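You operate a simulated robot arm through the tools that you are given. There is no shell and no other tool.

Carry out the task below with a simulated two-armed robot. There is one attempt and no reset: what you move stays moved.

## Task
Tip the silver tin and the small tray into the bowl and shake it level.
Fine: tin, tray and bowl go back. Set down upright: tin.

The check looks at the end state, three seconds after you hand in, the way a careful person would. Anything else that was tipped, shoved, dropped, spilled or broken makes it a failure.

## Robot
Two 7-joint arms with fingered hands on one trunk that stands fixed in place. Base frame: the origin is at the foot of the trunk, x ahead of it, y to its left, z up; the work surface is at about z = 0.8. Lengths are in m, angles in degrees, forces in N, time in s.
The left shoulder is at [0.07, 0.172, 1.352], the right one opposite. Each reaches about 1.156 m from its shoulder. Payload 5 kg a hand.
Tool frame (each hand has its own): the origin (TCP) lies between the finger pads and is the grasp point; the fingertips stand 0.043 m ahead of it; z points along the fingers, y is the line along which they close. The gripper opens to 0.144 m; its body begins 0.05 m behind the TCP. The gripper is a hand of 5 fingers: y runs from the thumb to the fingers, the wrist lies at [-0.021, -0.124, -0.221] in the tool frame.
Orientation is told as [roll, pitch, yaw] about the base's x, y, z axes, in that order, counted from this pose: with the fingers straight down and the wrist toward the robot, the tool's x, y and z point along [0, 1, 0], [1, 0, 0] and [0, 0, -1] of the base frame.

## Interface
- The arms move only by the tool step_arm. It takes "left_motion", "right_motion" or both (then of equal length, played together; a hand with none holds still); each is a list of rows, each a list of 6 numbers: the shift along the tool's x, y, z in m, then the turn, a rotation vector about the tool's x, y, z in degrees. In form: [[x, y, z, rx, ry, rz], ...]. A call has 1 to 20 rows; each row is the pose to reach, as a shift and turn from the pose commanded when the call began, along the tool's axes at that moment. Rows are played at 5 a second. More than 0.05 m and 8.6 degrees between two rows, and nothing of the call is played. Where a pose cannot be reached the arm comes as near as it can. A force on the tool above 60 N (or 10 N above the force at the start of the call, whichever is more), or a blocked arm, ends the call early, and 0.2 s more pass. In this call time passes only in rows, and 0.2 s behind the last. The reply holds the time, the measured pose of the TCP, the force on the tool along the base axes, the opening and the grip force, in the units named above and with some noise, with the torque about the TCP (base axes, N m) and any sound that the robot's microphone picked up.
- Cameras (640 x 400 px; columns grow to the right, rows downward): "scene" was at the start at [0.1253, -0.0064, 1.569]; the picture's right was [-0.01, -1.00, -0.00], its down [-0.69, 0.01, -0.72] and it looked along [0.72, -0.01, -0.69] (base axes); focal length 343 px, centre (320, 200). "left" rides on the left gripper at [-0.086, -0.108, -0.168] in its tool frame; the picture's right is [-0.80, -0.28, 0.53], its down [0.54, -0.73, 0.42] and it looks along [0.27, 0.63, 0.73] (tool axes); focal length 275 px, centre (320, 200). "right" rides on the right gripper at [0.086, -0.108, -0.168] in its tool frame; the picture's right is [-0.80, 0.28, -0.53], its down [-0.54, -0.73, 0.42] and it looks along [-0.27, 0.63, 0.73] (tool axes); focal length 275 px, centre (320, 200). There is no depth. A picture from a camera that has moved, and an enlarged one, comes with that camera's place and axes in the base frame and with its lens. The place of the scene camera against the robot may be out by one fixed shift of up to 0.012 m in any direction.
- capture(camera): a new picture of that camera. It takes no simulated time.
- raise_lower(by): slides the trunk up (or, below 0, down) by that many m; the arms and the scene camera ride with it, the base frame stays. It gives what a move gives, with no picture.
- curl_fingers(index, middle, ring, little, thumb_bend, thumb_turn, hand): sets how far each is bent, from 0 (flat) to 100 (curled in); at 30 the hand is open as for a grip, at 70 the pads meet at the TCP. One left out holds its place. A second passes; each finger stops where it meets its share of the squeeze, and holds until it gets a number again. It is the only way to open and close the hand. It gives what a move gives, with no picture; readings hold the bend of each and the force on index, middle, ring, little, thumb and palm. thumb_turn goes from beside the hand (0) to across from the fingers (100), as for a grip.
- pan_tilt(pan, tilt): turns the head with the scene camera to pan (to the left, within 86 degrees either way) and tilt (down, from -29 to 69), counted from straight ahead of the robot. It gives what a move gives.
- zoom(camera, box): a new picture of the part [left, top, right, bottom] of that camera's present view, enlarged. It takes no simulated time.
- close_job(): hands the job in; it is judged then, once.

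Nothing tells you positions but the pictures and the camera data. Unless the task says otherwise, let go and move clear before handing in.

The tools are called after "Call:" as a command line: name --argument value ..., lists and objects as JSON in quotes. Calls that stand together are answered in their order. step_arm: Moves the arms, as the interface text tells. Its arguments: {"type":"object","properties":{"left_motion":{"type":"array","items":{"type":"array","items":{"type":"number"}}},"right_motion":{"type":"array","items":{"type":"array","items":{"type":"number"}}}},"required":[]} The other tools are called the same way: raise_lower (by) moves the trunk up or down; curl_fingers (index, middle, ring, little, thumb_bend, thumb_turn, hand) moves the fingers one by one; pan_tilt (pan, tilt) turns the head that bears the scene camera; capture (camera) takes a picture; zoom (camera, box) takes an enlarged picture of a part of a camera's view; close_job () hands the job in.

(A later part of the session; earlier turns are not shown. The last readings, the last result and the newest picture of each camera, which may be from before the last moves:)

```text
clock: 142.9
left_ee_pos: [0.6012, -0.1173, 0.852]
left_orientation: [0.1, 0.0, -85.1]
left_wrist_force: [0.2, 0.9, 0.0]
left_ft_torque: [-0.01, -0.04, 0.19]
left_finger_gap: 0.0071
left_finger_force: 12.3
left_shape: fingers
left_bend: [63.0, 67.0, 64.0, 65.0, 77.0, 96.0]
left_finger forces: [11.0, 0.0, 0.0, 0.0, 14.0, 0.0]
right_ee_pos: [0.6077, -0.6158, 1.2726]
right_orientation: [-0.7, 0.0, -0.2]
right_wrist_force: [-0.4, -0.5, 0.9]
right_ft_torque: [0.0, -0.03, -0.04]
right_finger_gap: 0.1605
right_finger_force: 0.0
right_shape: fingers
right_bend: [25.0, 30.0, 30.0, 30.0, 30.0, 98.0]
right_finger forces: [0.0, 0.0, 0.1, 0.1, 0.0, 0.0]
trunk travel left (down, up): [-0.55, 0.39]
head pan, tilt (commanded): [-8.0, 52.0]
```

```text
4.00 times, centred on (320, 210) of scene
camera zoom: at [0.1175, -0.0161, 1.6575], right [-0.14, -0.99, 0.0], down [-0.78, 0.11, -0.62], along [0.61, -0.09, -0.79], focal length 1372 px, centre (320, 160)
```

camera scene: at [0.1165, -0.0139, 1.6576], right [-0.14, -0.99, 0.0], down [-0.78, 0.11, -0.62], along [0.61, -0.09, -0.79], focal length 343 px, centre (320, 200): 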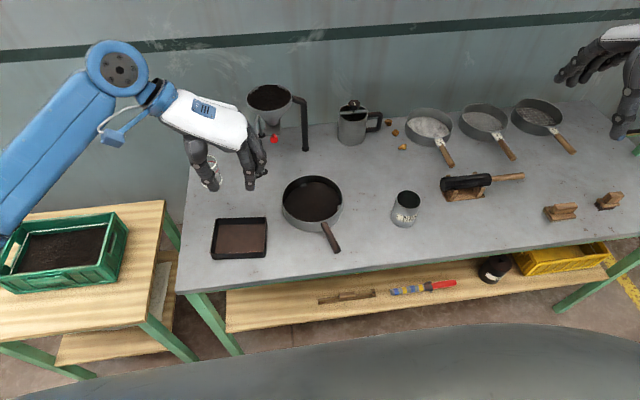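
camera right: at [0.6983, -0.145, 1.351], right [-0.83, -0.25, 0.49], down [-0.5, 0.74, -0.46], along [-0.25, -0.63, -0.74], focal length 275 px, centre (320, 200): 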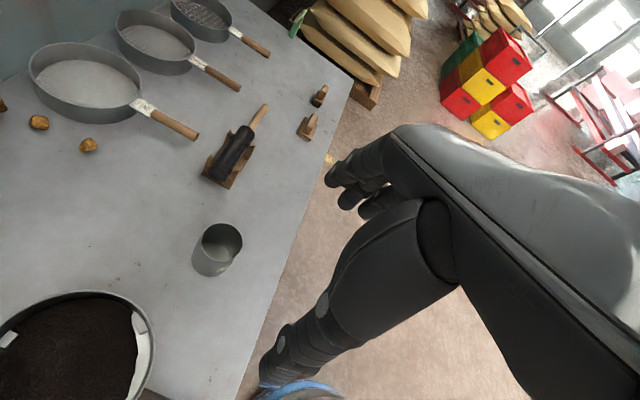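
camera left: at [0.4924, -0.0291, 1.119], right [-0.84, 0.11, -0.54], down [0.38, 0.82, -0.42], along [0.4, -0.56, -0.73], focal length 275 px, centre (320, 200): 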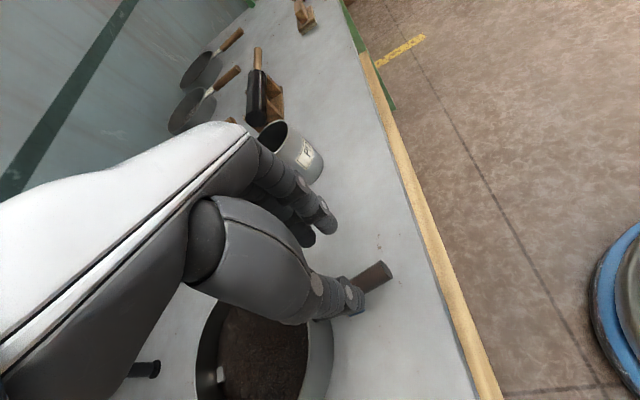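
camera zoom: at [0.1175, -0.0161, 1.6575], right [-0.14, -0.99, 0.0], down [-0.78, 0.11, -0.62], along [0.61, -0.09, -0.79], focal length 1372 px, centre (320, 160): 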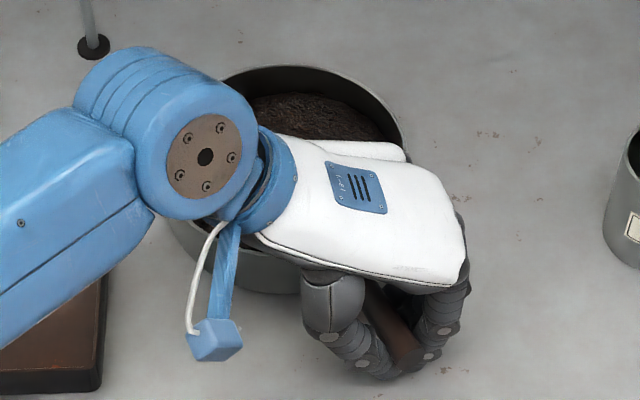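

The handle pivots in the pinch instead of turning with it. I can turn the bowl by moving the handle's end to the left, then slide the bowl across to the right by pushing its left wall. First, the handle end goes left along an arc.

Call:
step_arm --left_motion '[[0, -0.007, 0, 0, 0, 1.1], [0, -0.014, 0, 0, 0, 2.2], [0, -0.021, 0, 0, 0, 3.4], [0, -0.028, 0, 0, 0, 4.5], [0, -0.035, 0, 0, 0, 5.6], [0, -0.042, 0, 0, 0, 6.7], [0, -0.049, 0, 0, 0, 7.9], [0, -0.0567, 0, 0, 0, 9]]'

Call:
zoom --camera "scene" --box '[260, 150, 380, 260]'

```text
clock: 144.7
left_ee_pos: [0.5935, -0.0613, 0.8514]
left_orientation: [0.1, 0.0, -94.2]
left_wrist_force: [0.2, 0.1, 0.3]
left_ft_torque: [-0.02, -0.02, 0.07]
left_finger_gap: 0.0065
left_finger_force: 11.6
left_shape: fingers
left_bend: [63.0, 67.0, 64.0, 65.0, 77.0, 97.0]
left_finger forces: [10.3, 0.0, 0.0, 0.0, 12.9, 0.0]
right_ee_pos: [0.6076, -0.6139, 1.2731]
right_orientation: [-0.8, 0.0, -0.2]
right_wrist_force: [-0.3, 0.2, 0.6]
right_ft_torque: [-0.03, 0.02, -0.01]
right_finger_gap: 0.1605
right_finger_force: 0.1
right_shape: fingers
right_bend: [25.0, 30.0, 30.0, 30.0, 30.0, 98.0]
right_finger forces: [0.0, 0.0, 0.1, 0.0, 0.0, 0.1]
trunk travel left (down, up): [-0.55, 0.39]
head pan, tilt (commanded): [-8.0, 52.0]
```

```text
3.64 times, centred on (320, 205) of scene
camera zoom: at [0.1174, -0.0158, 1.6575], right [-0.14, -0.99, 0.0], down [-0.78, 0.11, -0.62], along [0.61, -0.09, -0.79], focal length 1247 px, centre (320, 182)
```

zoom: 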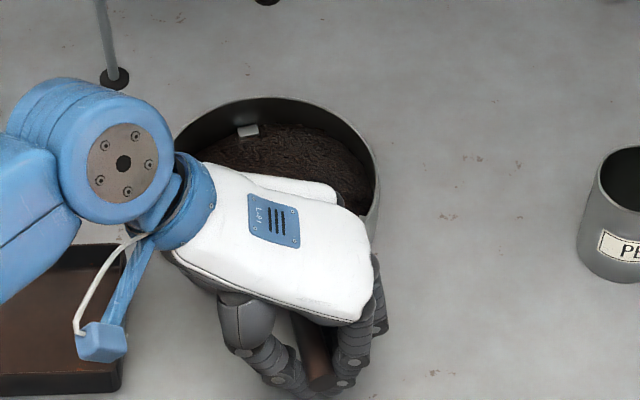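

Call:
curl_fingers --hand "left" --index 60 --middle 60 --ring 60 --little 60 --thumb_bend 66

Call:
curl_fingers --hand "left" --index 55 --middle 55 --ring 55 --little 55 --thumb_bend 56

Call:
step_arm --left_motion '[[0, 0, -0.03, 0, 0, 0], [0, 0, -0.07, 0, 0, 0], [0, 0, -0.11, 0, 0, 0], [0, -0.04, -0.14, 0, 0, 0], [0, -0.08, -0.16, 0, 0, 0], [0, -0.12, -0.18, 0, 0, 0], [0, -0.16, -0.2, 0, 0, 0], [0, -0.2, -0.22, 0, 0, 0]]'

Call:
zoom --camera "scene" --box '[260, 150, 380, 260]'

Call:
capture --camera "scene"

```text
clock: 145.7
left_ee_pos: [0.5936, -0.0602, 0.854]
left_orientation: [0.1, 0.1, -94.2]
left_wrist_force: [0.2, -0.5, -0.1]
left_ft_torque: [0.05, -0.03, -0.01]
left_finger_gap: 0.0316
left_finger_force: 0.0
left_shape: fingers
left_bend: [60.0, 60.0, 60.0, 60.0, 66.0, 97.0]
left_finger forces: [0.0, 0.0, 0.0, 0.0, 0.0, 0.1]
right_ee_pos: [0.6083, -0.6149, 1.2712]
right_orientation: [-0.8, 0.0, -0.2]
right_wrist_force: [0.2, -0.3, -0.7]
right_ft_torque: [0.02, -0.03, -0.01]
right_finger_gap: 0.1603
right_finger_force: 0.0
right_shape: fingers
right_bend: [25.0, 30.0, 30.0, 30.0, 30.0, 98.0]
right_finger forces: [0.1, 0.0, 0.0, 0.1, 0.0, 0.0]
trunk travel left (down, up): [-0.55, 0.39]
head pan, tilt (commanded): [-8.0, 52.0]
```

```text
clock: 146.7
left_ee_pos: [0.5938, -0.0596, 0.8538]
left_orientation: [0.1, 0.0, -94.1]
left_wrist_force: [0.4, -0.6, -0.4]
left_ft_torque: [0.04, 0.01, 0.02]
left_finger_gap: 0.0583
left_finger_force: 0.2
left_shape: fingers
left_bend: [55.0, 55.0, 55.0, 55.0, 56.0, 97.0]
left_finger forces: [0.1, 0.1, 0.0, 0.0, 0.0, 0.1]
right_ee_pos: [0.6082, -0.6154, 1.2716]
right_orientation: [-0.8, 0.0, -0.2]
right_wrist_force: [-0.1, 0.6, -0.4]
right_ft_torque: [-0.01, -0.03, -0.03]
right_finger_gap: 0.1603
right_finger_force: 0.0
right_shape: fingers
right_bend: [25.0, 30.0, 30.0, 30.0, 30.0, 98.0]
right_finger forces: [0.1, 0.0, 0.0, 0.0, 0.1, 0.0]
trunk travel left (down, up): [-0.55, 0.39]
head pan, tilt (commanded): [-8.0, 52.0]
```

```text
clock: 148.5
left_ee_pos: [0.6108, 0.1376, 1.0721]
left_orientation: [0.1, -0.2, -94.2]
left_wrist_force: [-0.5, -0.1, 0.7]
left_ft_torque: [0.0, -0.02, 0.0]
left_finger_gap: 0.0585
left_finger_force: 0.0
left_shape: fingers
left_bend: [55.0, 55.0, 55.0, 55.0, 56.0, 97.0]
left_finger forces: [0.0, 0.1, 0.0, 0.1, 0.0, 0.0]
right_ee_pos: [0.6071, -0.6133, 1.2737]
right_orientation: [-0.9, 0.0, -0.3]
right_wrist_force: [-0.2, 0.6, -0.2]
right_ft_torque: [0.01, -0.06, -0.01]
right_finger_gap: 0.1605
right_finger_force: 0.1
right_shape: fingers
right_bend: [25.0, 30.0, 30.0, 30.0, 30.0, 98.0]
right_finger forces: [0.1, 0.0, 0.0, 0.0, 0.0, 0.0]
trunk travel left (down, up): [-0.55, 0.39]
head pan, tilt (commanded): [-8.0, 52.0]
```

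```text
3.64 times, centred on (320, 205) of scene
camera zoom: at [0.1164, -0.0138, 1.6576], right [-0.14, -0.99, 0.0], down [-0.78, 0.11, -0.62], along [0.61, -0.09, -0.79], focal length 1247 px, centre (320, 182)
```

zoom: 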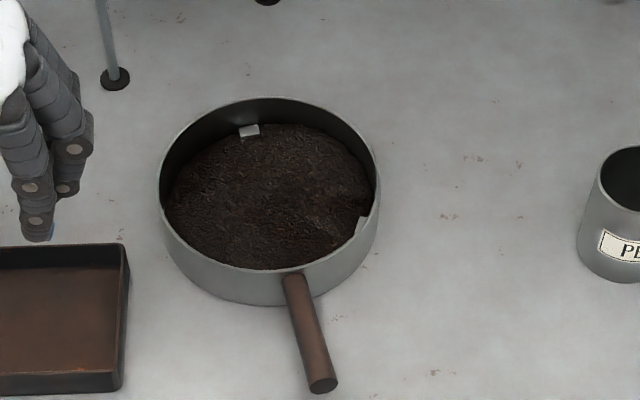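

```text
taken
camera scene: at [0.1164, -0.0138, 1.6576], right [-0.14, -0.99, 0.0], down [-0.78, 0.11, -0.62], along [0.61, -0.09, -0.79], focal length 343 px, centre (320, 200)
```

scene: 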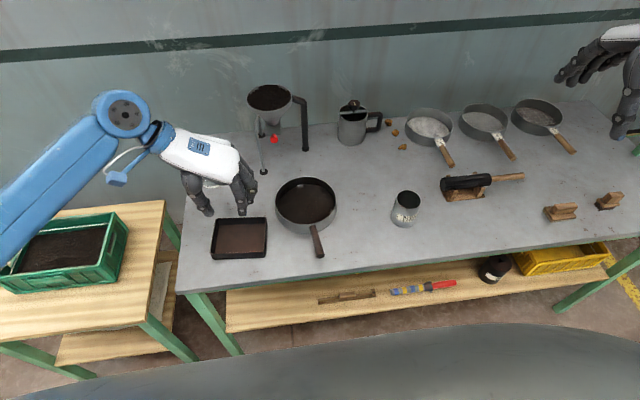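

The leaf is level. The bowl now sits at about (0.768, -0.056), turned about 12 degrees from its original angle, so it still has to go back 7 cm to the right. I close the left hand into a compact beak, place it left of the bowl clear of the tray, and will push the bowl's wall across.

Call:
curl_fingers --hand "left" --index 62 --middle 62 --ring 62 --little 62 --thumb_bend 74

Call:
step_arm --left_motion '[[0.03, 0, 0, 0, 0, -1.6], [0.065, 0.002, 0, 0, 0, -3.2], [0.1, 0.006, 0.01, 0, 0, -4.8], [0.13, 0.012, 0.03, 0, 0, -6.4], [0.153, 0.02, 0.05, 0, 0, -8.2], [0.158, 0.026, 0.08, 0, 0, -8.2]]'

Call:
zoom --camera "scene" --box '[200, 100, 380, 260]'

Call:
capture --camera "left"

```text
clock: 149.5
left_ee_pos: [0.6116, 0.1365, 1.0722]
left_orientation: [0.1, 0.0, -94.2]
left_wrist_force: [-0.3, 0.2, -0.1]
left_ft_torque: [0.02, 0.01, -0.03]
left_finger_gap: 0.0124
left_finger_force: 0.0
left_shape: fingers
left_bend: [62.0, 62.0, 62.0, 62.0, 74.0, 97.0]
left_finger forces: [0.0, 0.0, 0.0, 0.0, 0.0, 0.1]
right_ee_pos: [0.6089, -0.6158, 1.2714]
right_orientation: [-0.9, 0.0, -0.2]
right_wrist_force: [0.7, 0.2, -0.6]
right_ft_torque: [-0.01, -0.02, 0.03]
right_finger_gap: 0.1606
right_finger_force: 0.0
right_shape: fingers
right_bend: [25.0, 30.0, 30.0, 30.0, 30.0, 98.0]
right_finger forces: [0.1, 0.0, 0.1, 0.0, 0.0, 0.0]
trunk travel left (down, up): [-0.55, 0.39]
head pan, tilt (commanded): [-8.0, 52.0]
```

```text
clock: 150.9
left_ee_pos: [0.7644, 0.0982, 0.9935]
left_orientation: [0.2, 0.0, -85.9]
left_wrist_force: [-0.2, -0.2, 0.5]
left_ft_torque: [0.05, 0.02, 0.02]
left_finger_gap: 0.0122
left_finger_force: 0.1
left_shape: fingers
left_bend: [62.0, 62.0, 62.0, 62.0, 74.0, 97.0]
left_finger forces: [0.1, 0.0, 0.1, 0.1, 0.1, 0.0]
right_ee_pos: [0.6095, -0.6147, 1.2709]
right_orientation: [-0.8, 0.0, -0.1]
right_wrist_force: [-0.3, -0.4, 0.4]
right_ft_torque: [-0.01, 0.0, -0.03]
right_finger_gap: 0.1601
right_finger_force: 0.0
right_shape: fingers
right_bend: [25.0, 30.0, 30.0, 30.0, 30.0, 98.0]
right_finger forces: [0.1, 0.1, 0.0, 0.0, 0.0, 0.0]
trunk travel left (down, up): [-0.55, 0.39]
head pan, tilt (commanded): [-8.0, 52.0]
```

```text
2.50 times, centred on (290, 180) of scene
camera zoom: at [0.1175, -0.016, 1.6576], right [-0.14, -0.99, 0.0], down [-0.78, 0.11, -0.62], along [0.61, -0.09, -0.79], focal length 858 px, centre (395, 250)
```

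zoom: 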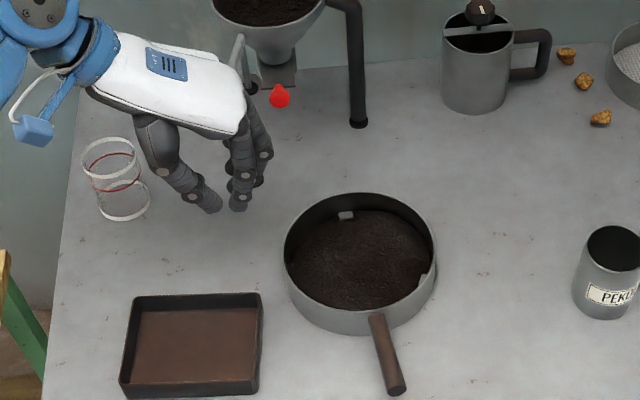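

```text
taken
camera left: at [0.6694, 0.2015, 1.1606], right [-0.81, 0.23, -0.54], down [0.49, 0.76, -0.42], along [0.31, -0.61, -0.73], focal length 275 px, centre (320, 200)
```

left: 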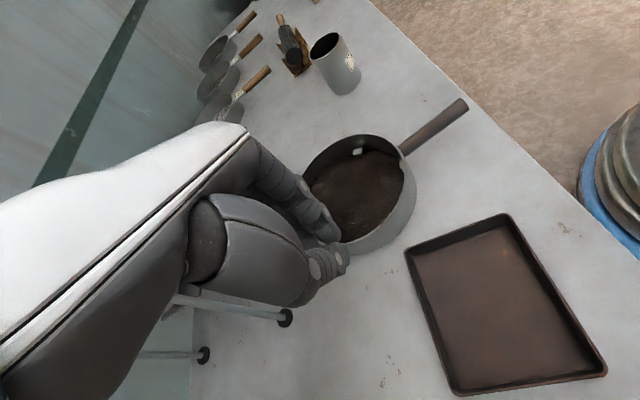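

The hand is clear of the hopper, jar and tray. I lower it beside the bowl's left wall.

Call:
step_arm --left_motion '[[0, 0, 0.04, 0, 0, 0], [0, 0, 0.08, 0, 0, 0], [0, 0, 0.115, 0, 0, 0], [0, 0, 0.1345, 0, 0, 0]]'

Call:
zoom --camera "scene" --box '[200, 130, 380, 260]'

Call:
capture --camera "left"

```text
clock: 151.9
left_ee_pos: [0.7672, 0.1004, 0.8582]
left_orientation: [0.1, 0.0, -85.9]
left_wrist_force: [0.3, -0.4, 0.4]
left_ft_torque: [0.03, 0.02, 0.01]
left_finger_gap: 0.0126
left_finger_force: 0.0
left_shape: fingers
left_bend: [62.0, 62.0, 62.0, 62.0, 74.0, 97.0]
left_finger forces: [0.0, 0.1, 0.1, 0.1, 0.0, 0.0]
right_ee_pos: [0.609, -0.6146, 1.2711]
right_orientation: [-0.8, 0.1, -0.2]
right_wrist_force: [0.3, -0.6, -0.5]
right_ft_torque: [-0.01, -0.01, 0.02]
right_finger_gap: 0.1606
right_finger_force: 0.0
right_shape: fingers
right_bend: [25.0, 30.0, 30.0, 30.0, 30.0, 98.0]
right_finger forces: [0.1, 0.0, 0.1, 0.0, 0.1, 0.1]
trunk travel left (down, up): [-0.55, 0.39]
head pan, tilt (commanded): [-8.0, 52.0]
```

```text
3.08 times, centred on (290, 195) of scene
camera zoom: at [0.1178, -0.0162, 1.6575], right [-0.14, -0.99, 0.0], down [-0.78, 0.11, -0.62], along [0.61, -0.09, -0.79], focal length 1055 px, centre (412, 215)
```

zoom: 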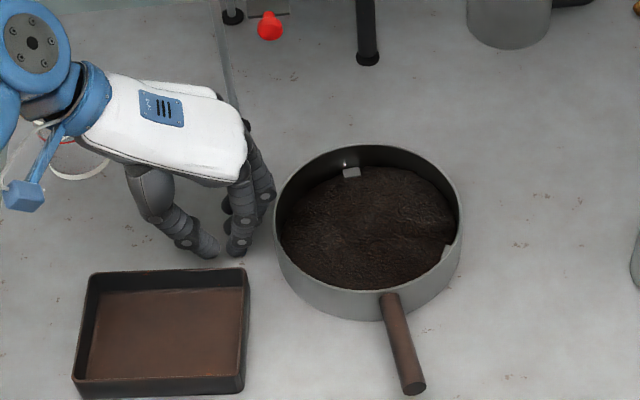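

```text
taken
camera left: at [0.671, 0.2036, 1.026], right [-0.81, 0.23, -0.54], down [0.49, 0.76, -0.42], along [0.31, -0.61, -0.73], focal length 275 px, centre (320, 200)
```

left: 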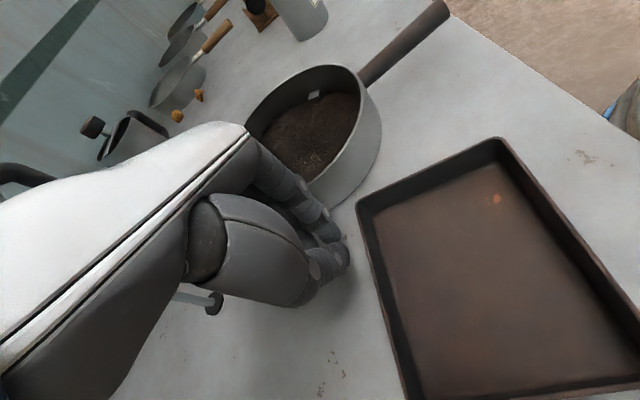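

The fingers stand beside the bowl's left wall. I push slowly to the right, 4 cm first.

Call:
step_arm --left_motion '[[0, 0.008, 0, 0, 0, 0], [0, 0.016, 0, 0, 0, 0], [0, 0.024, 0, 0, 0, 0], [0, 0.032, 0, 0, 0, 0], [0, 0.04, 0, 0, 0, 0]]'

Call:
zoom --camera "scene" --box '[200, 130, 380, 260]'

Call:
capture --camera "left"

```text
clock: 153.1
left_ee_pos: [0.7691, 0.0607, 0.8593]
left_orientation: [0.3, 0.0, -85.9]
left_wrist_force: [0.7, 0.0, 0.5]
left_ft_torque: [-0.03, -0.02, 0.05]
left_finger_gap: 0.0123
left_finger_force: 0.0
left_shape: fingers
left_bend: [62.0, 62.0, 62.0, 62.0, 74.0, 97.0]
left_finger forces: [0.0, 1.0, 0.0, 0.0, 0.0, 0.0]
right_ee_pos: [0.6086, -0.6139, 1.2725]
right_orientation: [-0.7, 0.0, -0.1]
right_wrist_force: [0.1, 0.3, -0.3]
right_ft_torque: [0.04, 0.02, -0.01]
right_finger_gap: 0.1602
right_finger_force: 0.1
right_shape: fingers
right_bend: [25.0, 30.0, 30.0, 30.0, 30.0, 98.0]
right_finger forces: [0.0, 0.0, 0.1, 0.0, 0.0, 0.0]
trunk travel left (down, up): [-0.55, 0.39]
head pan, tilt (commanded): [-8.0, 52.0]
```

```text
3.08 times, centred on (290, 195) of scene
camera zoom: at [0.1173, -0.0163, 1.6575], right [-0.14, -0.99, 0.0], down [-0.78, 0.11, -0.62], along [0.61, -0.09, -0.79], focal length 1055 px, centre (412, 215)
```

zoom: 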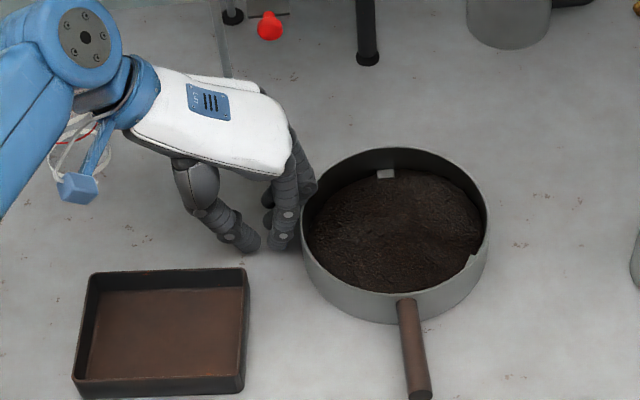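

```text
taken
camera left: at [0.6732, 0.1632, 1.0256], right [-0.81, 0.23, -0.54], down [0.49, 0.76, -0.42], along [0.31, -0.61, -0.73], focal length 275 px, centre (320, 200)
```

left: 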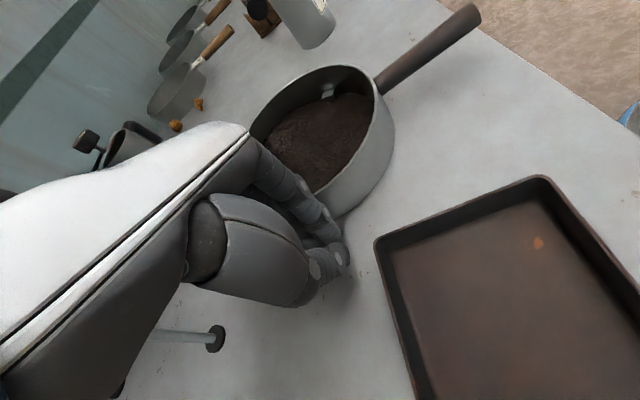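

The bowl slides nicely and has also turned most of the way back. It needs about 4.4 cm more to the right and about 2 cm forward, so I continue the push with a slight forward component.

Call:
step_arm --left_motion '[[0.0012, 0.006, 0, 0, 0, 0], [0.0025, 0.0125, 0, 0, 0, 0], [0.0038, 0.019, 0, 0, 0, 0], [0.005, 0.0255, 0, 0, 0, 0], [0.0062, 0.032, 0, 0, 0, 0], [0.0075, 0.038, 0, 0, 0, 0]]'

Call:
zoom --camera "scene" --box '[200, 130, 380, 260]'

```text
clock: 154.5
left_ee_pos: [0.7777, 0.0245, 0.8572]
left_orientation: [0.1, 0.0, -86.0]
left_wrist_force: [0.0, 1.1, 0.5]
left_ft_torque: [-0.01, 0.01, -0.02]
left_finger_gap: 0.0111
left_finger_force: 0.6
left_shape: fingers
left_bend: [62.0, 62.0, 62.0, 62.0, 74.0, 97.0]
left_finger forces: [0.8, 0.1, 0.0, 0.1, 0.0, 0.0]
right_ee_pos: [0.6078, -0.6149, 1.2722]
right_orientation: [-0.9, 0.0, -0.2]
right_wrist_force: [0.2, 0.0, -0.3]
right_ft_torque: [0.0, 0.03, -0.03]
right_finger_gap: 0.1605
right_finger_force: 0.2
right_shape: fingers
right_bend: [25.0, 30.0, 30.0, 30.0, 30.0, 98.0]
right_finger forces: [0.1, 0.0, 0.0, 0.0, 0.1, 0.0]
trunk travel left (down, up): [-0.55, 0.39]
head pan, tilt (commanded): [-8.0, 52.0]
```

```text
3.08 times, centred on (290, 195) of scene
camera zoom: at [0.1172, -0.0161, 1.6576], right [-0.14, -0.99, 0.0], down [-0.78, 0.11, -0.62], along [0.61, -0.09, -0.79], focal length 1055 px, centre (412, 215)
```

zoom: 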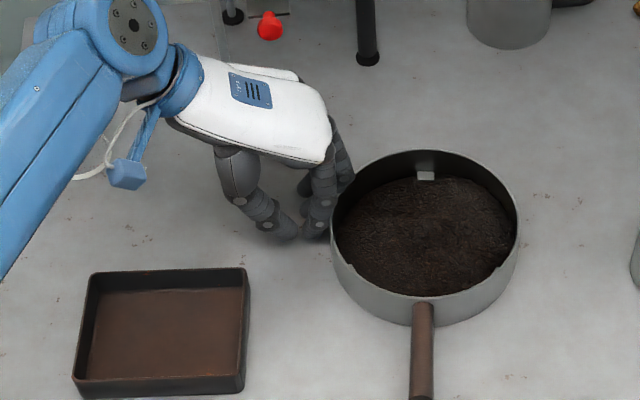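

Call:
zoom --camera "scene" --box '[260, 150, 380, 270]'

Call:
capture --camera "left"

```text
3.33 times, centred on (320, 210) of scene
camera zoom: at [0.1172, -0.0161, 1.6576], right [-0.14, -0.99, 0.0], down [-0.78, 0.11, -0.62], along [0.61, -0.09, -0.79], focal length 1143 px, centre (320, 167)
```

zoom: 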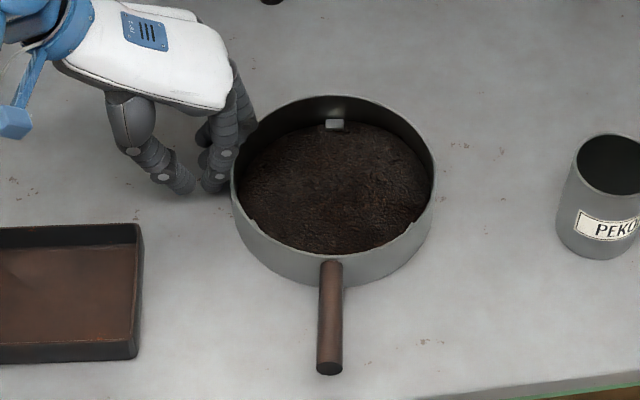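

```text
taken
camera left: at [0.6829, 0.1267, 1.0249], right [-0.81, 0.23, -0.54], down [0.49, 0.76, -0.42], along [0.31, -0.61, -0.73], focal length 275 px, centre (320, 200)
```

left: 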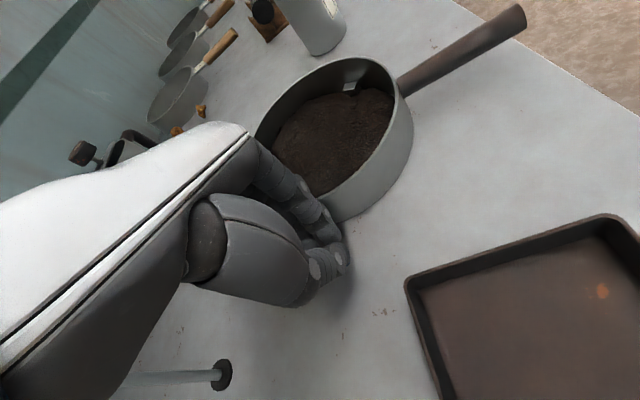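

The bowl still needs about 1.5-2 cm to the right and 2.5 cm forward. I shift the fingers nearer to the robot along the wall, so that the next push carries it right and forward.

Call:
step_arm --left_motion '[[0, -0.012, 0, 0, 0, 0], [-0.02, -0.014, 0, 0, 0, 0], [-0.042, -0.014, 0, 0, 0, 0], [-0.041, -0.008, 0, 0, 0, 0], [-0.04, -0.002, 0, 0, 0, 0], [-0.039, 0.004, 0, 0, 0, 0]]'

Call:
zoom --camera "scene" --box '[260, 150, 380, 270]'

Call:
capture --camera "left"

```text
clock: 155.9
left_ee_pos: [0.739, 0.0188, 0.8564]
left_orientation: [0.2, 0.0, -85.9]
left_wrist_force: [-0.1, 0.8, 0.6]
left_ft_torque: [-0.1, -0.02, 0.04]
left_finger_gap: 0.0115
left_finger_force: 1.1
left_shape: fingers
left_bend: [62.0, 63.0, 62.0, 62.0, 74.0, 97.0]
left_finger forces: [0.0, 1.7, 0.0, 0.0, 0.2, 0.0]
right_ee_pos: [0.609, -0.6152, 1.2726]
right_orientation: [-0.8, 0.0, -0.2]
right_wrist_force: [-0.4, 0.4, -1.1]
right_ft_torque: [0.0, -0.06, 0.0]
right_finger_gap: 0.1602
right_finger_force: 0.1
right_shape: fingers
right_bend: [25.0, 30.0, 30.0, 30.0, 30.0, 98.0]
right_finger forces: [0.1, 0.0, 0.0, 0.0, 0.1, 0.0]
trunk travel left (down, up): [-0.55, 0.39]
head pan, tilt (commanded): [-8.0, 52.0]
```

```text
3.33 times, centred on (320, 210) of scene
camera zoom: at [0.1169, -0.016, 1.6576], right [-0.14, -0.99, 0.0], down [-0.78, 0.11, -0.62], along [0.61, -0.09, -0.79], focal length 1143 px, centre (320, 167)
```

zoom: 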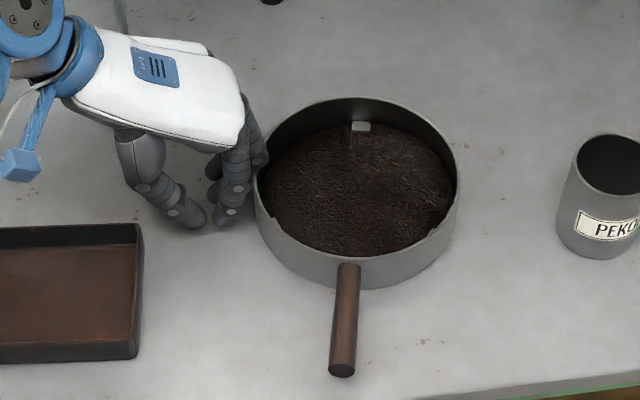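

```text
taken
camera left: at [0.6432, 0.1205, 1.0238], right [-0.81, 0.23, -0.54], down [0.49, 0.76, -0.42], along [0.31, -0.61, -0.73], focal length 275 px, centre (320, 200)
```

left: 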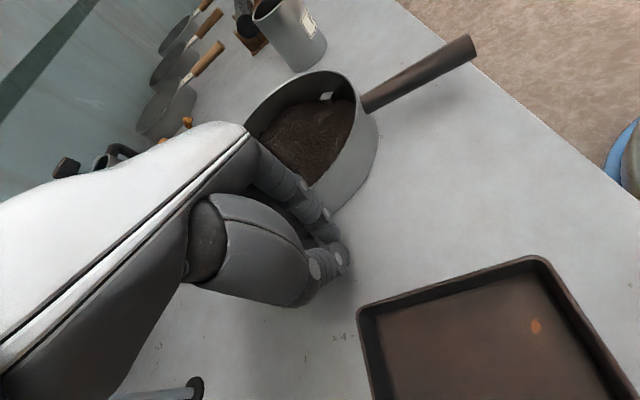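

The bowl's sideways position is now right; it has to go about 3 cm forward and turn about 7 degrees. I'll do that with the handle pinched as before, so I back off, lift, and go back above the handle.

Call:
step_arm --left_motion '[[0, -0.012, 0, 0, 0, 0], [0, -0.018, -0.03, 0, 0, 0], [0, -0.018, -0.07, 0, 0, 0], [0, -0.018, -0.11, 0, 0, 0], [-0.04, -0.018, -0.12, 0, 0, 3], [-0.08, -0.005, -0.12, 0, 0, 6], [-0.12, 0.02, -0.12, 0, 0, 9], [-0.145, 0.055, -0.12, 0, 0, 12], [-0.155, 0.09, -0.11, 0, 0, 15], [-0.157, 0.103, -0.1, 0, 0, 15]]'

Call:
curl_fingers --hand "left" --index 55 --middle 55 --ring 55 --little 55 --thumb_bend 56

Call:
capture --camera "left"

Call:
zoom --camera "scene" --box '[260, 150, 380, 270]'

```text
clock: 158.1
left_ee_pos: [0.59, -0.0972, 0.959]
left_orientation: [0.2, 0.0, -100.9]
left_wrist_force: [-0.9, 0.0, -0.2]
left_ft_torque: [0.03, 0.03, 0.02]
left_finger_gap: 0.0116
left_finger_force: 0.0
left_shape: fingers
left_bend: [62.0, 62.0, 62.0, 62.0, 74.0, 98.0]
left_finger forces: [0.0, 0.1, 0.0, 0.1, 0.0, 0.0]
right_ee_pos: [0.6079, -0.6142, 1.2725]
right_orientation: [-0.8, 0.0, -0.2]
right_wrist_force: [0.7, 0.2, -0.4]
right_ft_torque: [0.01, -0.06, 0.04]
right_finger_gap: 0.1603
right_finger_force: 0.0
right_shape: fingers
right_bend: [25.0, 30.0, 30.0, 30.0, 30.0, 98.0]
right_finger forces: [0.0, 0.0, 0.1, 0.0, 0.0, 0.0]
trunk travel left (down, up): [-0.55, 0.39]
head pan, tilt (commanded): [-8.0, 52.0]
```

```text
clock: 159.1
left_ee_pos: [0.5898, -0.098, 0.9593]
left_orientation: [0.1, 0.0, -101.0]
left_wrist_force: [0.8, 0.0, -0.1]
left_ft_torque: [0.03, -0.02, -0.01]
left_finger_gap: 0.0579
left_finger_force: 0.0
left_shape: fingers
left_bend: [55.0, 55.0, 55.0, 55.0, 56.0, 98.0]
left_finger forces: [0.1, 0.0, 0.1, 0.1, 0.0, 0.1]
right_ee_pos: [0.6095, -0.6162, 1.272]
right_orientation: [-0.8, 0.1, -0.3]
right_wrist_force: [-0.9, -0.9, 0.0]
right_ft_torque: [0.01, 0.01, 0.04]
right_finger_gap: 0.1606
right_finger_force: 0.1
right_shape: fingers
right_bend: [25.0, 30.0, 30.0, 30.0, 30.0, 98.0]
right_finger forces: [0.0, 0.0, 0.0, 0.1, 0.1, 0.0]
trunk travel left (down, up): [-0.55, 0.39]
head pan, tilt (commanded): [-8.0, 52.0]
```

```text
taken
camera left: at [0.5244, 0.0263, 1.127], right [-0.73, 0.43, -0.54], down [0.67, 0.61, -0.42], along [0.15, -0.67, -0.73], focal length 275 px, centre (320, 200)
```

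left: 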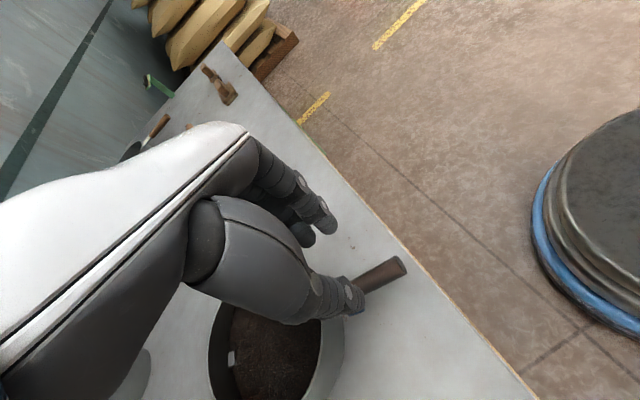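

```text
3.33 times, centred on (320, 210) of scene
camera zoom: at [0.1173, -0.0163, 1.6575], right [-0.14, -0.99, 0.0], down [-0.78, 0.11, -0.62], along [0.61, -0.09, -0.79], focal length 1143 px, centre (320, 167)
```

zoom: 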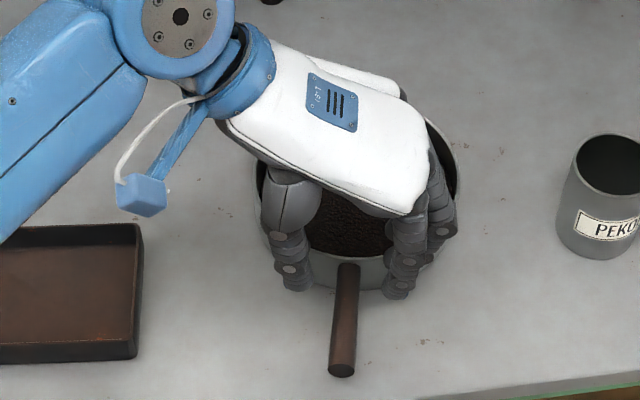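

Call:
zoom --camera "left" --box '[300, 230, 440, 330]'

```text
4.00 times, centred on (370, 280) of left
camera zoom: at [0.5244, 0.0263, 1.127], right [-0.73, 0.43, -0.54], down [0.67, 0.61, -0.42], along [0.15, -0.67, -0.73], focal length 1101 px, centre (120, -120)
```

zoom: 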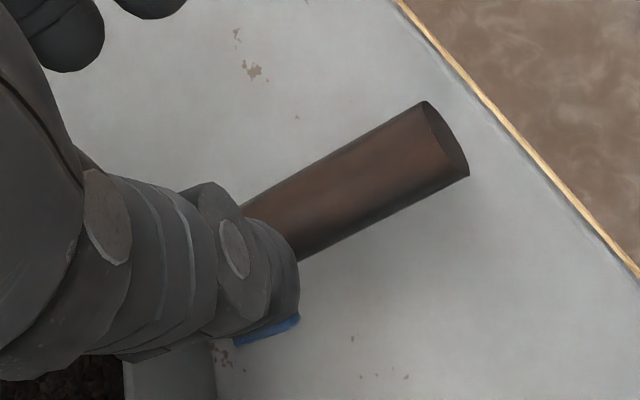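

The hand is now parallel to the handle. I move 1.4 cm back along it and lower.

Call:
step_arm --left_motion '[[-0.007, 0, 0.02, 0, 0, 0], [-0.014, 0, 0.05, 0, 0, 0], [-0.014, 0, 0.08, 0, 0, 0], [-0.014, 0, 0.1, 0, 0, 0], [-0.014, 0, 0.1065, 0, 0, 0]]'

Call:
curl_fingers --hand "left" --index 62 --middle 62 --ring 62 --little 62 --thumb_bend 66

Call:
zoom --camera "left" --box '[260, 190, 420, 310]'

Call:
zoom --camera "scene" --box '[260, 150, 380, 270]'

```text
clock: 160.3
left_ee_pos: [0.5777, -0.0947, 0.852]
left_orientation: [0.1, 0.0, -101.0]
left_wrist_force: [0.7, 0.7, 0.1]
left_ft_torque: [-0.01, -0.01, 0.02]
left_finger_gap: 0.0581
left_finger_force: 0.1
left_shape: fingers
left_bend: [55.0, 55.0, 55.0, 55.0, 56.0, 98.0]
left_finger forces: [0.0, 0.0, 0.0, 0.0, 0.0, 0.1]
right_ee_pos: [0.6072, -0.6144, 1.2726]
right_orientation: [-0.8, 0.0, -0.2]
right_wrist_force: [0.0, 0.5, 0.4]
right_ft_torque: [0.0, -0.03, -0.02]
right_finger_gap: 0.1602
right_finger_force: 0.1
right_shape: fingers
right_bend: [25.0, 30.0, 30.0, 30.0, 30.0, 98.0]
right_finger forces: [0.0, 0.0, 0.0, 0.0, 0.1, 0.1]
trunk travel left (down, up): [-0.55, 0.39]
head pan, tilt (commanded): [-8.0, 52.0]
```

```text
clock: 161.3
left_ee_pos: [0.5785, -0.0951, 0.8511]
left_orientation: [0.1, 0.0, -101.0]
left_wrist_force: [-0.3, -0.4, 0.0]
left_ft_torque: [0.02, -0.02, 0.01]
left_finger_gap: 0.0291
left_finger_force: 0.0
left_shape: fingers
left_bend: [62.0, 62.0, 62.0, 62.0, 66.0, 98.0]
left_finger forces: [0.1, 0.0, 0.0, 0.1, 0.0, 0.0]
right_ee_pos: [0.6095, -0.6154, 1.2721]
right_orientation: [-0.8, 0.0, -0.2]
right_wrist_force: [-0.4, 0.3, -0.8]
right_ft_torque: [0.0, 0.01, -0.01]
right_finger_gap: 0.1604
right_finger_force: 0.1
right_shape: fingers
right_bend: [25.0, 30.0, 30.0, 30.0, 30.0, 98.0]
right_finger forces: [0.0, 0.0, 0.0, 0.0, 0.1, 0.0]
trunk travel left (down, up): [-0.55, 0.39]
head pan, tilt (commanded): [-8.0, 52.0]
```

```text
3.33 times, centred on (340, 250) of left
camera zoom: at [0.512, 0.0283, 1.0191], right [-0.73, 0.43, -0.54], down [0.67, 0.61, -0.42], along [0.15, -0.67, -0.73], focal length 918 px, centre (253, 33)
```

zoom: 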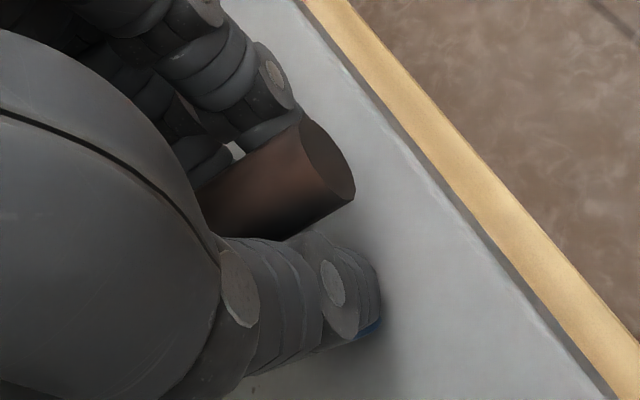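

```text
3.33 times, centred on (320, 210) of scene
camera zoom: at [0.1172, -0.0161, 1.6576], right [-0.14, -0.99, 0.0], down [-0.78, 0.11, -0.62], along [0.61, -0.09, -0.79], focal length 1143 px, centre (320, 167)
```

zoom: 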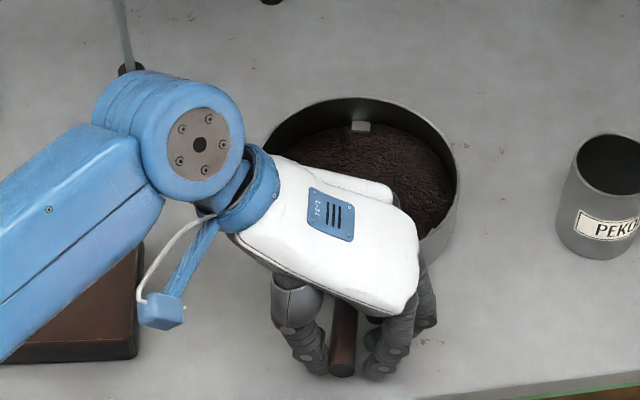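

Handle and fingers line up well. I bring the thumb in against the handle in steps.

Call:
curl_fingers --hand "left" --thumb_bend 73

Call:
curl_fingers --hand "left" --thumb_bend 79

Call:
zoom --camera "left" --box '[260, 190, 420, 310]'

Call:
zoom --camera "scene" --box '[260, 150, 380, 270]'

```text
clock: 162.3
left_ee_pos: [0.5783, -0.0952, 0.8515]
left_orientation: [0.1, -0.1, -101.1]
left_wrist_force: [0.1, 0.5, -0.3]
left_ft_torque: [-0.02, 0.0, -0.04]
left_finger_gap: 0.0144
left_finger_force: 0.4
left_shape: fingers
left_bend: [62.0, 62.0, 62.0, 62.0, 73.0, 98.0]
left_finger forces: [0.0, 0.1, 0.1, 0.2, 0.1, 0.0]
right_ee_pos: [0.6076, -0.615, 1.2735]
right_orientation: [-0.9, 0.0, -0.2]
right_wrist_force: [-0.2, 0.3, -0.8]
right_ft_torque: [0.0, -0.01, -0.02]
right_finger_gap: 0.1603
right_finger_force: 0.1
right_shape: fingers
right_bend: [25.0, 30.0, 30.0, 30.0, 30.0, 98.0]
right_finger forces: [0.0, 0.0, 0.0, 0.0, 0.1, 0.1]
trunk travel left (down, up): [-0.55, 0.39]
head pan, tilt (commanded): [-8.0, 52.0]
```

```text
clock: 163.3
left_ee_pos: [0.577, -0.0953, 0.8519]
left_orientation: [0.2, 0.0, -101.0]
left_wrist_force: [0.3, -1.2, 0.1]
left_ft_torque: [-0.04, -0.12, -0.18]
left_finger_gap: 0.0088
left_finger_force: 5.5
left_shape: fingers
left_bend: [61.0, 62.0, 62.0, 61.0, 77.0, 97.0]
left_finger forces: [2.2, 0.1, 0.0, 2.4, 5.5, 0.0]
right_ee_pos: [0.6082, -0.6144, 1.2707]
right_orientation: [-0.9, 0.0, -0.2]
right_wrist_force: [0.7, 0.4, -0.3]
right_ft_torque: [-0.02, -0.01, -0.02]
right_finger_gap: 0.1602
right_finger_force: 0.2
right_shape: fingers
right_bend: [25.0, 30.0, 30.0, 30.0, 30.0, 98.0]
right_finger forces: [0.1, 0.1, 0.0, 0.0, 0.0, 0.0]
trunk travel left (down, up): [-0.55, 0.39]
head pan, tilt (commanded): [-8.0, 52.0]
```

```text
3.33 times, centred on (340, 250) of left
camera zoom: at [0.512, 0.0282, 1.0191], right [-0.73, 0.43, -0.54], down [0.67, 0.61, -0.42], along [0.15, -0.67, -0.73], focal length 918 px, centre (253, 33)
```

zoom: 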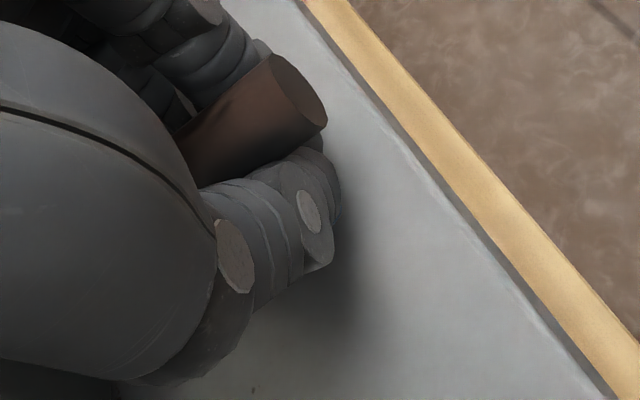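

```text
3.33 times, centred on (320, 210) of scene
camera zoom: at [0.1173, -0.0162, 1.6576], right [-0.14, -0.99, 0.0], down [-0.78, 0.11, -0.62], along [0.61, -0.09, -0.79], focal length 1143 px, centre (320, 167)
```

zoom: 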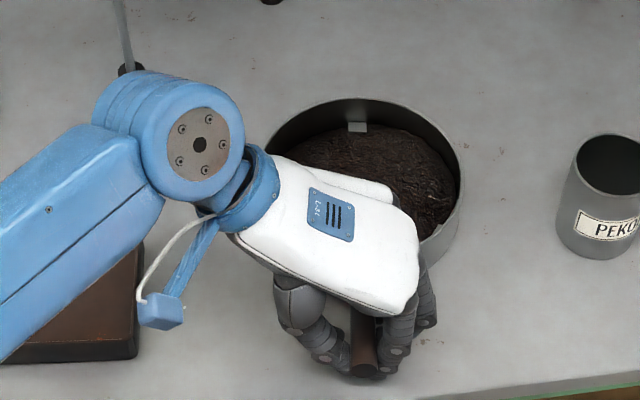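

Call:
curl_fingers --hand "left" --index 64 --little 64 --thumb_bend 86

Call:
zoom --camera "scene" --box '[260, 150, 380, 270]'

```text
clock: 164.3
left_ee_pos: [0.5784, -0.0954, 0.8514]
left_orientation: [0.2, -0.1, -100.9]
left_wrist_force: [0.5, -1.1, -1.8]
left_ft_torque: [-0.04, -0.03, -0.07]
left_finger_gap: 0.0085
left_finger_force: 12.9
left_shape: fingers
left_bend: [59.0, 62.0, 62.0, 63.0, 80.0, 97.0]
left_finger forces: [10.1, 0.1, 0.0, 2.0, 14.1, 0.1]
right_ee_pos: [0.6078, -0.6152, 1.2706]
right_orientation: [-0.8, 0.0, -0.2]
right_wrist_force: [1.0, 0.5, 0.0]
right_ft_torque: [0.0, -0.01, 0.04]
right_finger_gap: 0.1604
right_finger_force: 0.1
right_shape: fingers
right_bend: [25.0, 30.0, 30.0, 30.0, 30.0, 98.0]
right_finger forces: [0.0, 0.0, 0.1, 0.0, 0.1, 0.1]
trunk travel left (down, up): [-0.55, 0.39]
head pan, tilt (commanded): [-8.0, 52.0]
```

```text
3.33 times, centred on (320, 210) of scene
camera zoom: at [0.1173, -0.0161, 1.6575], right [-0.14, -0.99, 0.0], down [-0.78, 0.11, -0.62], along [0.61, -0.09, -0.79], focal length 1143 px, centre (320, 167)
```

zoom: 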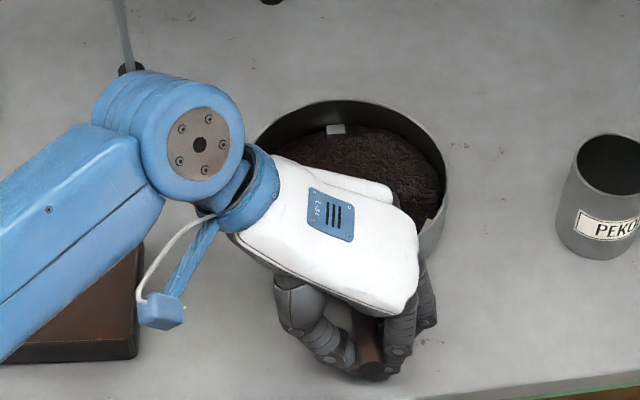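

The handle is held firmly. I push the bowl forward along its handle by 3 cm.

Call:
step_arm --left_motion '[[0.005, -0.0006, 0, 0, 0, 0], [0.01, -0.0013, 0, 0, 0, 0], [0.015, -0.0019, 0, 0, 0, 0], [0.02, -0.0025, 0, 0, 0, 0], [0.025, -0.0032, 0, 0, 0, 0], [0.0298, -0.0038, 0, 0, 0, 0]]'

Call:
zoom --camera "scene" --box '[260, 150, 380, 270]'

```text
clock: 165.7
left_ee_pos: [0.6101, -0.0958, 0.8512]
left_orientation: [0.1, 0.0, -101.1]
left_wrist_force: [-0.6, -0.2, -1.5]
left_ft_torque: [-0.02, -0.02, -0.01]
left_finger_gap: 0.0088
left_finger_force: 12.9
left_shape: fingers
left_bend: [59.0, 62.0, 62.0, 63.0, 80.0, 97.0]
left_finger forces: [10.4, 0.1, 0.0, 1.2, 14.1, 0.1]
right_ee_pos: [0.6097, -0.6152, 1.2726]
right_orientation: [-0.8, 0.0, -0.2]
right_wrist_force: [0.5, 0.3, -0.4]
right_ft_torque: [0.0, 0.01, -0.01]
right_finger_gap: 0.1603
right_finger_force: 0.2
right_shape: fingers
right_bend: [25.0, 30.0, 30.0, 30.0, 30.0, 98.0]
right_finger forces: [0.0, 0.1, 0.0, 0.0, 0.1, 0.1]
trunk travel left (down, up): [-0.55, 0.39]
head pan, tilt (commanded): [-8.0, 52.0]
```

```text
3.33 times, centred on (320, 210) of scene
camera zoom: at [0.1174, -0.0162, 1.6575], right [-0.14, -0.99, 0.0], down [-0.78, 0.11, -0.62], along [0.61, -0.09, -0.79], focal length 1143 px, centre (320, 167)
```

zoom: 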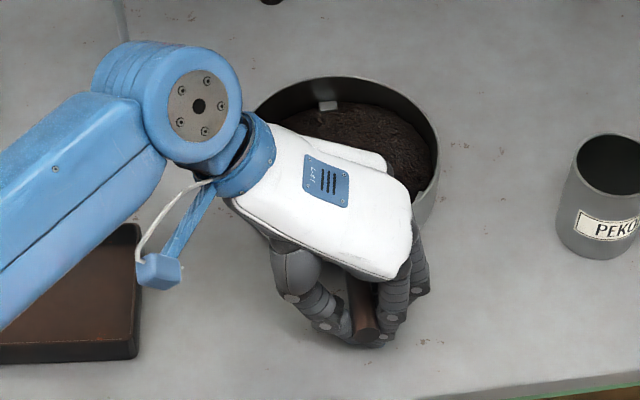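

The handle end is back in place and the bowl's centre is about 1 cm left of its old spot. I release the handle gently, lift off, and check the leaf surface and the position.

Call:
curl_fingers --hand "left" --index 61 --little 61 --thumb_bend 72

Call:
curl_fingers --hand "left" --index 56 --middle 56 --ring 56 --little 56 --thumb_bend 58

Call:
step_arm --left_motion '[[0, 0, -0.03, 0, 0, 0], [0, 0, -0.07, 0, 0, 0], [0, 0, -0.11, 0, 0, 0], [0, -0.04, -0.14, 0, 0, 0], [0, -0.08, -0.16, 0, 0, 0], [0, -0.12, -0.18, 0, 0, 0], [0, -0.16, -0.2, 0, 0, 0], [0, -0.2, -0.22, 0, 0, 0]]'

Call:
zoom --camera "scene" --box '[280, 160, 380, 260]'

Call:
zoom --camera "scene" --box '[290, 165, 370, 225]'

```text
clock: 166.7
left_ee_pos: [0.6067, -0.0961, 0.8507]
left_orientation: [0.1, 0.1, -101.0]
left_wrist_force: [0.9, -0.3, 0.7]
left_ft_torque: [0.02, -0.02, 0.03]
left_finger_gap: 0.0183
left_finger_force: 0.1
left_shape: fingers
left_bend: [61.0, 62.0, 62.0, 61.0, 72.0, 97.0]
left_finger forces: [0.1, 0.1, 0.0, 0.0, 0.1, 0.0]
right_ee_pos: [0.6094, -0.6157, 1.2731]
right_orientation: [-0.7, 0.0, -0.2]
right_wrist_force: [0.4, -0.4, -0.3]
right_ft_torque: [0.02, -0.02, -0.06]
right_finger_gap: 0.1604
right_finger_force: 0.1
right_shape: fingers
right_bend: [25.0, 30.0, 30.0, 30.0, 30.0, 98.0]
right_finger forces: [0.0, 0.0, 0.1, 0.0, 0.1, 0.1]
trunk travel left (down, up): [-0.55, 0.39]
head pan, tilt (commanded): [-8.0, 52.0]
```

```text
clock: 167.7
left_ee_pos: [0.6083, -0.0953, 0.8512]
left_orientation: [0.0, 0.0, -101.0]
left_wrist_force: [0.2, -0.1, -0.3]
left_ft_torque: [0.01, 0.0, -0.01]
left_finger_gap: 0.0547
left_finger_force: 0.1
left_shape: fingers
left_bend: [56.0, 56.0, 56.0, 56.0, 57.0, 97.0]
left_finger forces: [0.0, 0.1, 0.0, 0.1, 0.0, 0.0]
right_ee_pos: [0.6081, -0.6156, 1.2714]
right_orientation: [-0.8, 0.1, -0.2]
right_wrist_force: [0.1, -0.2, -0.7]
right_ft_torque: [0.04, 0.04, 0.0]
right_finger_gap: 0.1602
right_finger_force: 0.0
right_shape: fingers
right_bend: [25.0, 30.0, 30.0, 30.0, 30.0, 98.0]
right_finger forces: [0.1, 0.1, 0.0, 0.1, 0.0, 0.0]
trunk travel left (down, up): [-0.55, 0.39]
head pan, tilt (commanded): [-8.0, 52.0]
```

```text
clock: 169.5
left_ee_pos: [0.6473, 0.1016, 1.0708]
left_orientation: [0.2, -0.1, -101.1]
left_wrist_force: [0.2, -1.0, 0.2]
left_ft_torque: [-0.02, -0.02, -0.03]
left_finger_gap: 0.0552
left_finger_force: 0.1
left_shape: fingers
left_bend: [56.0, 56.0, 56.0, 56.0, 57.0, 97.0]
left_finger forces: [0.0, 0.0, 0.0, 0.0, 0.0, 0.0]
right_ee_pos: [0.608, -0.6136, 1.2742]
right_orientation: [-0.9, 0.0, -0.3]
right_wrist_force: [0.2, 0.7, 0.0]
right_ft_torque: [-0.01, -0.06, -0.02]
right_finger_gap: 0.1606
right_finger_force: 0.0
right_shape: fingers
right_bend: [25.0, 30.0, 30.0, 30.0, 30.0, 98.0]
right_finger forces: [0.0, 0.0, 0.0, 0.0, 0.0, 0.0]
trunk travel left (down, up): [-0.55, 0.39]
head pan, tilt (commanded): [-8.0, 52.0]
```

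```text
4.00 times, centred on (330, 210) of scene
camera zoom: at [0.1167, -0.0139, 1.6576], right [-0.14, -0.99, 0.0], down [-0.78, 0.11, -0.62], along [0.61, -0.09, -0.79], focal length 1372 px, centre (280, 160)
```

zoom: 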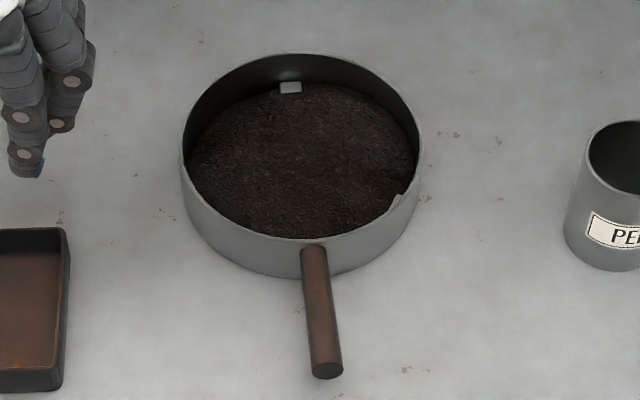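

```text
6.67 times, centred on (330, 195) of scene
camera zoom: at [0.1167, -0.0139, 1.6576], right [-0.14, -0.99, 0.0], down [-0.78, 0.11, -0.62], along [0.61, -0.09, -0.79], focal length 2287 px, centre (253, 233)
```

zoom: 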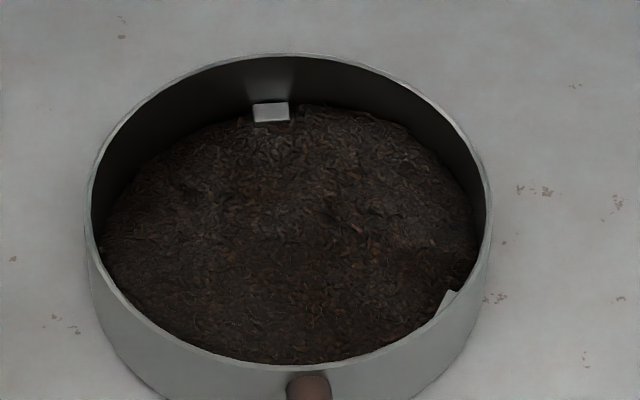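

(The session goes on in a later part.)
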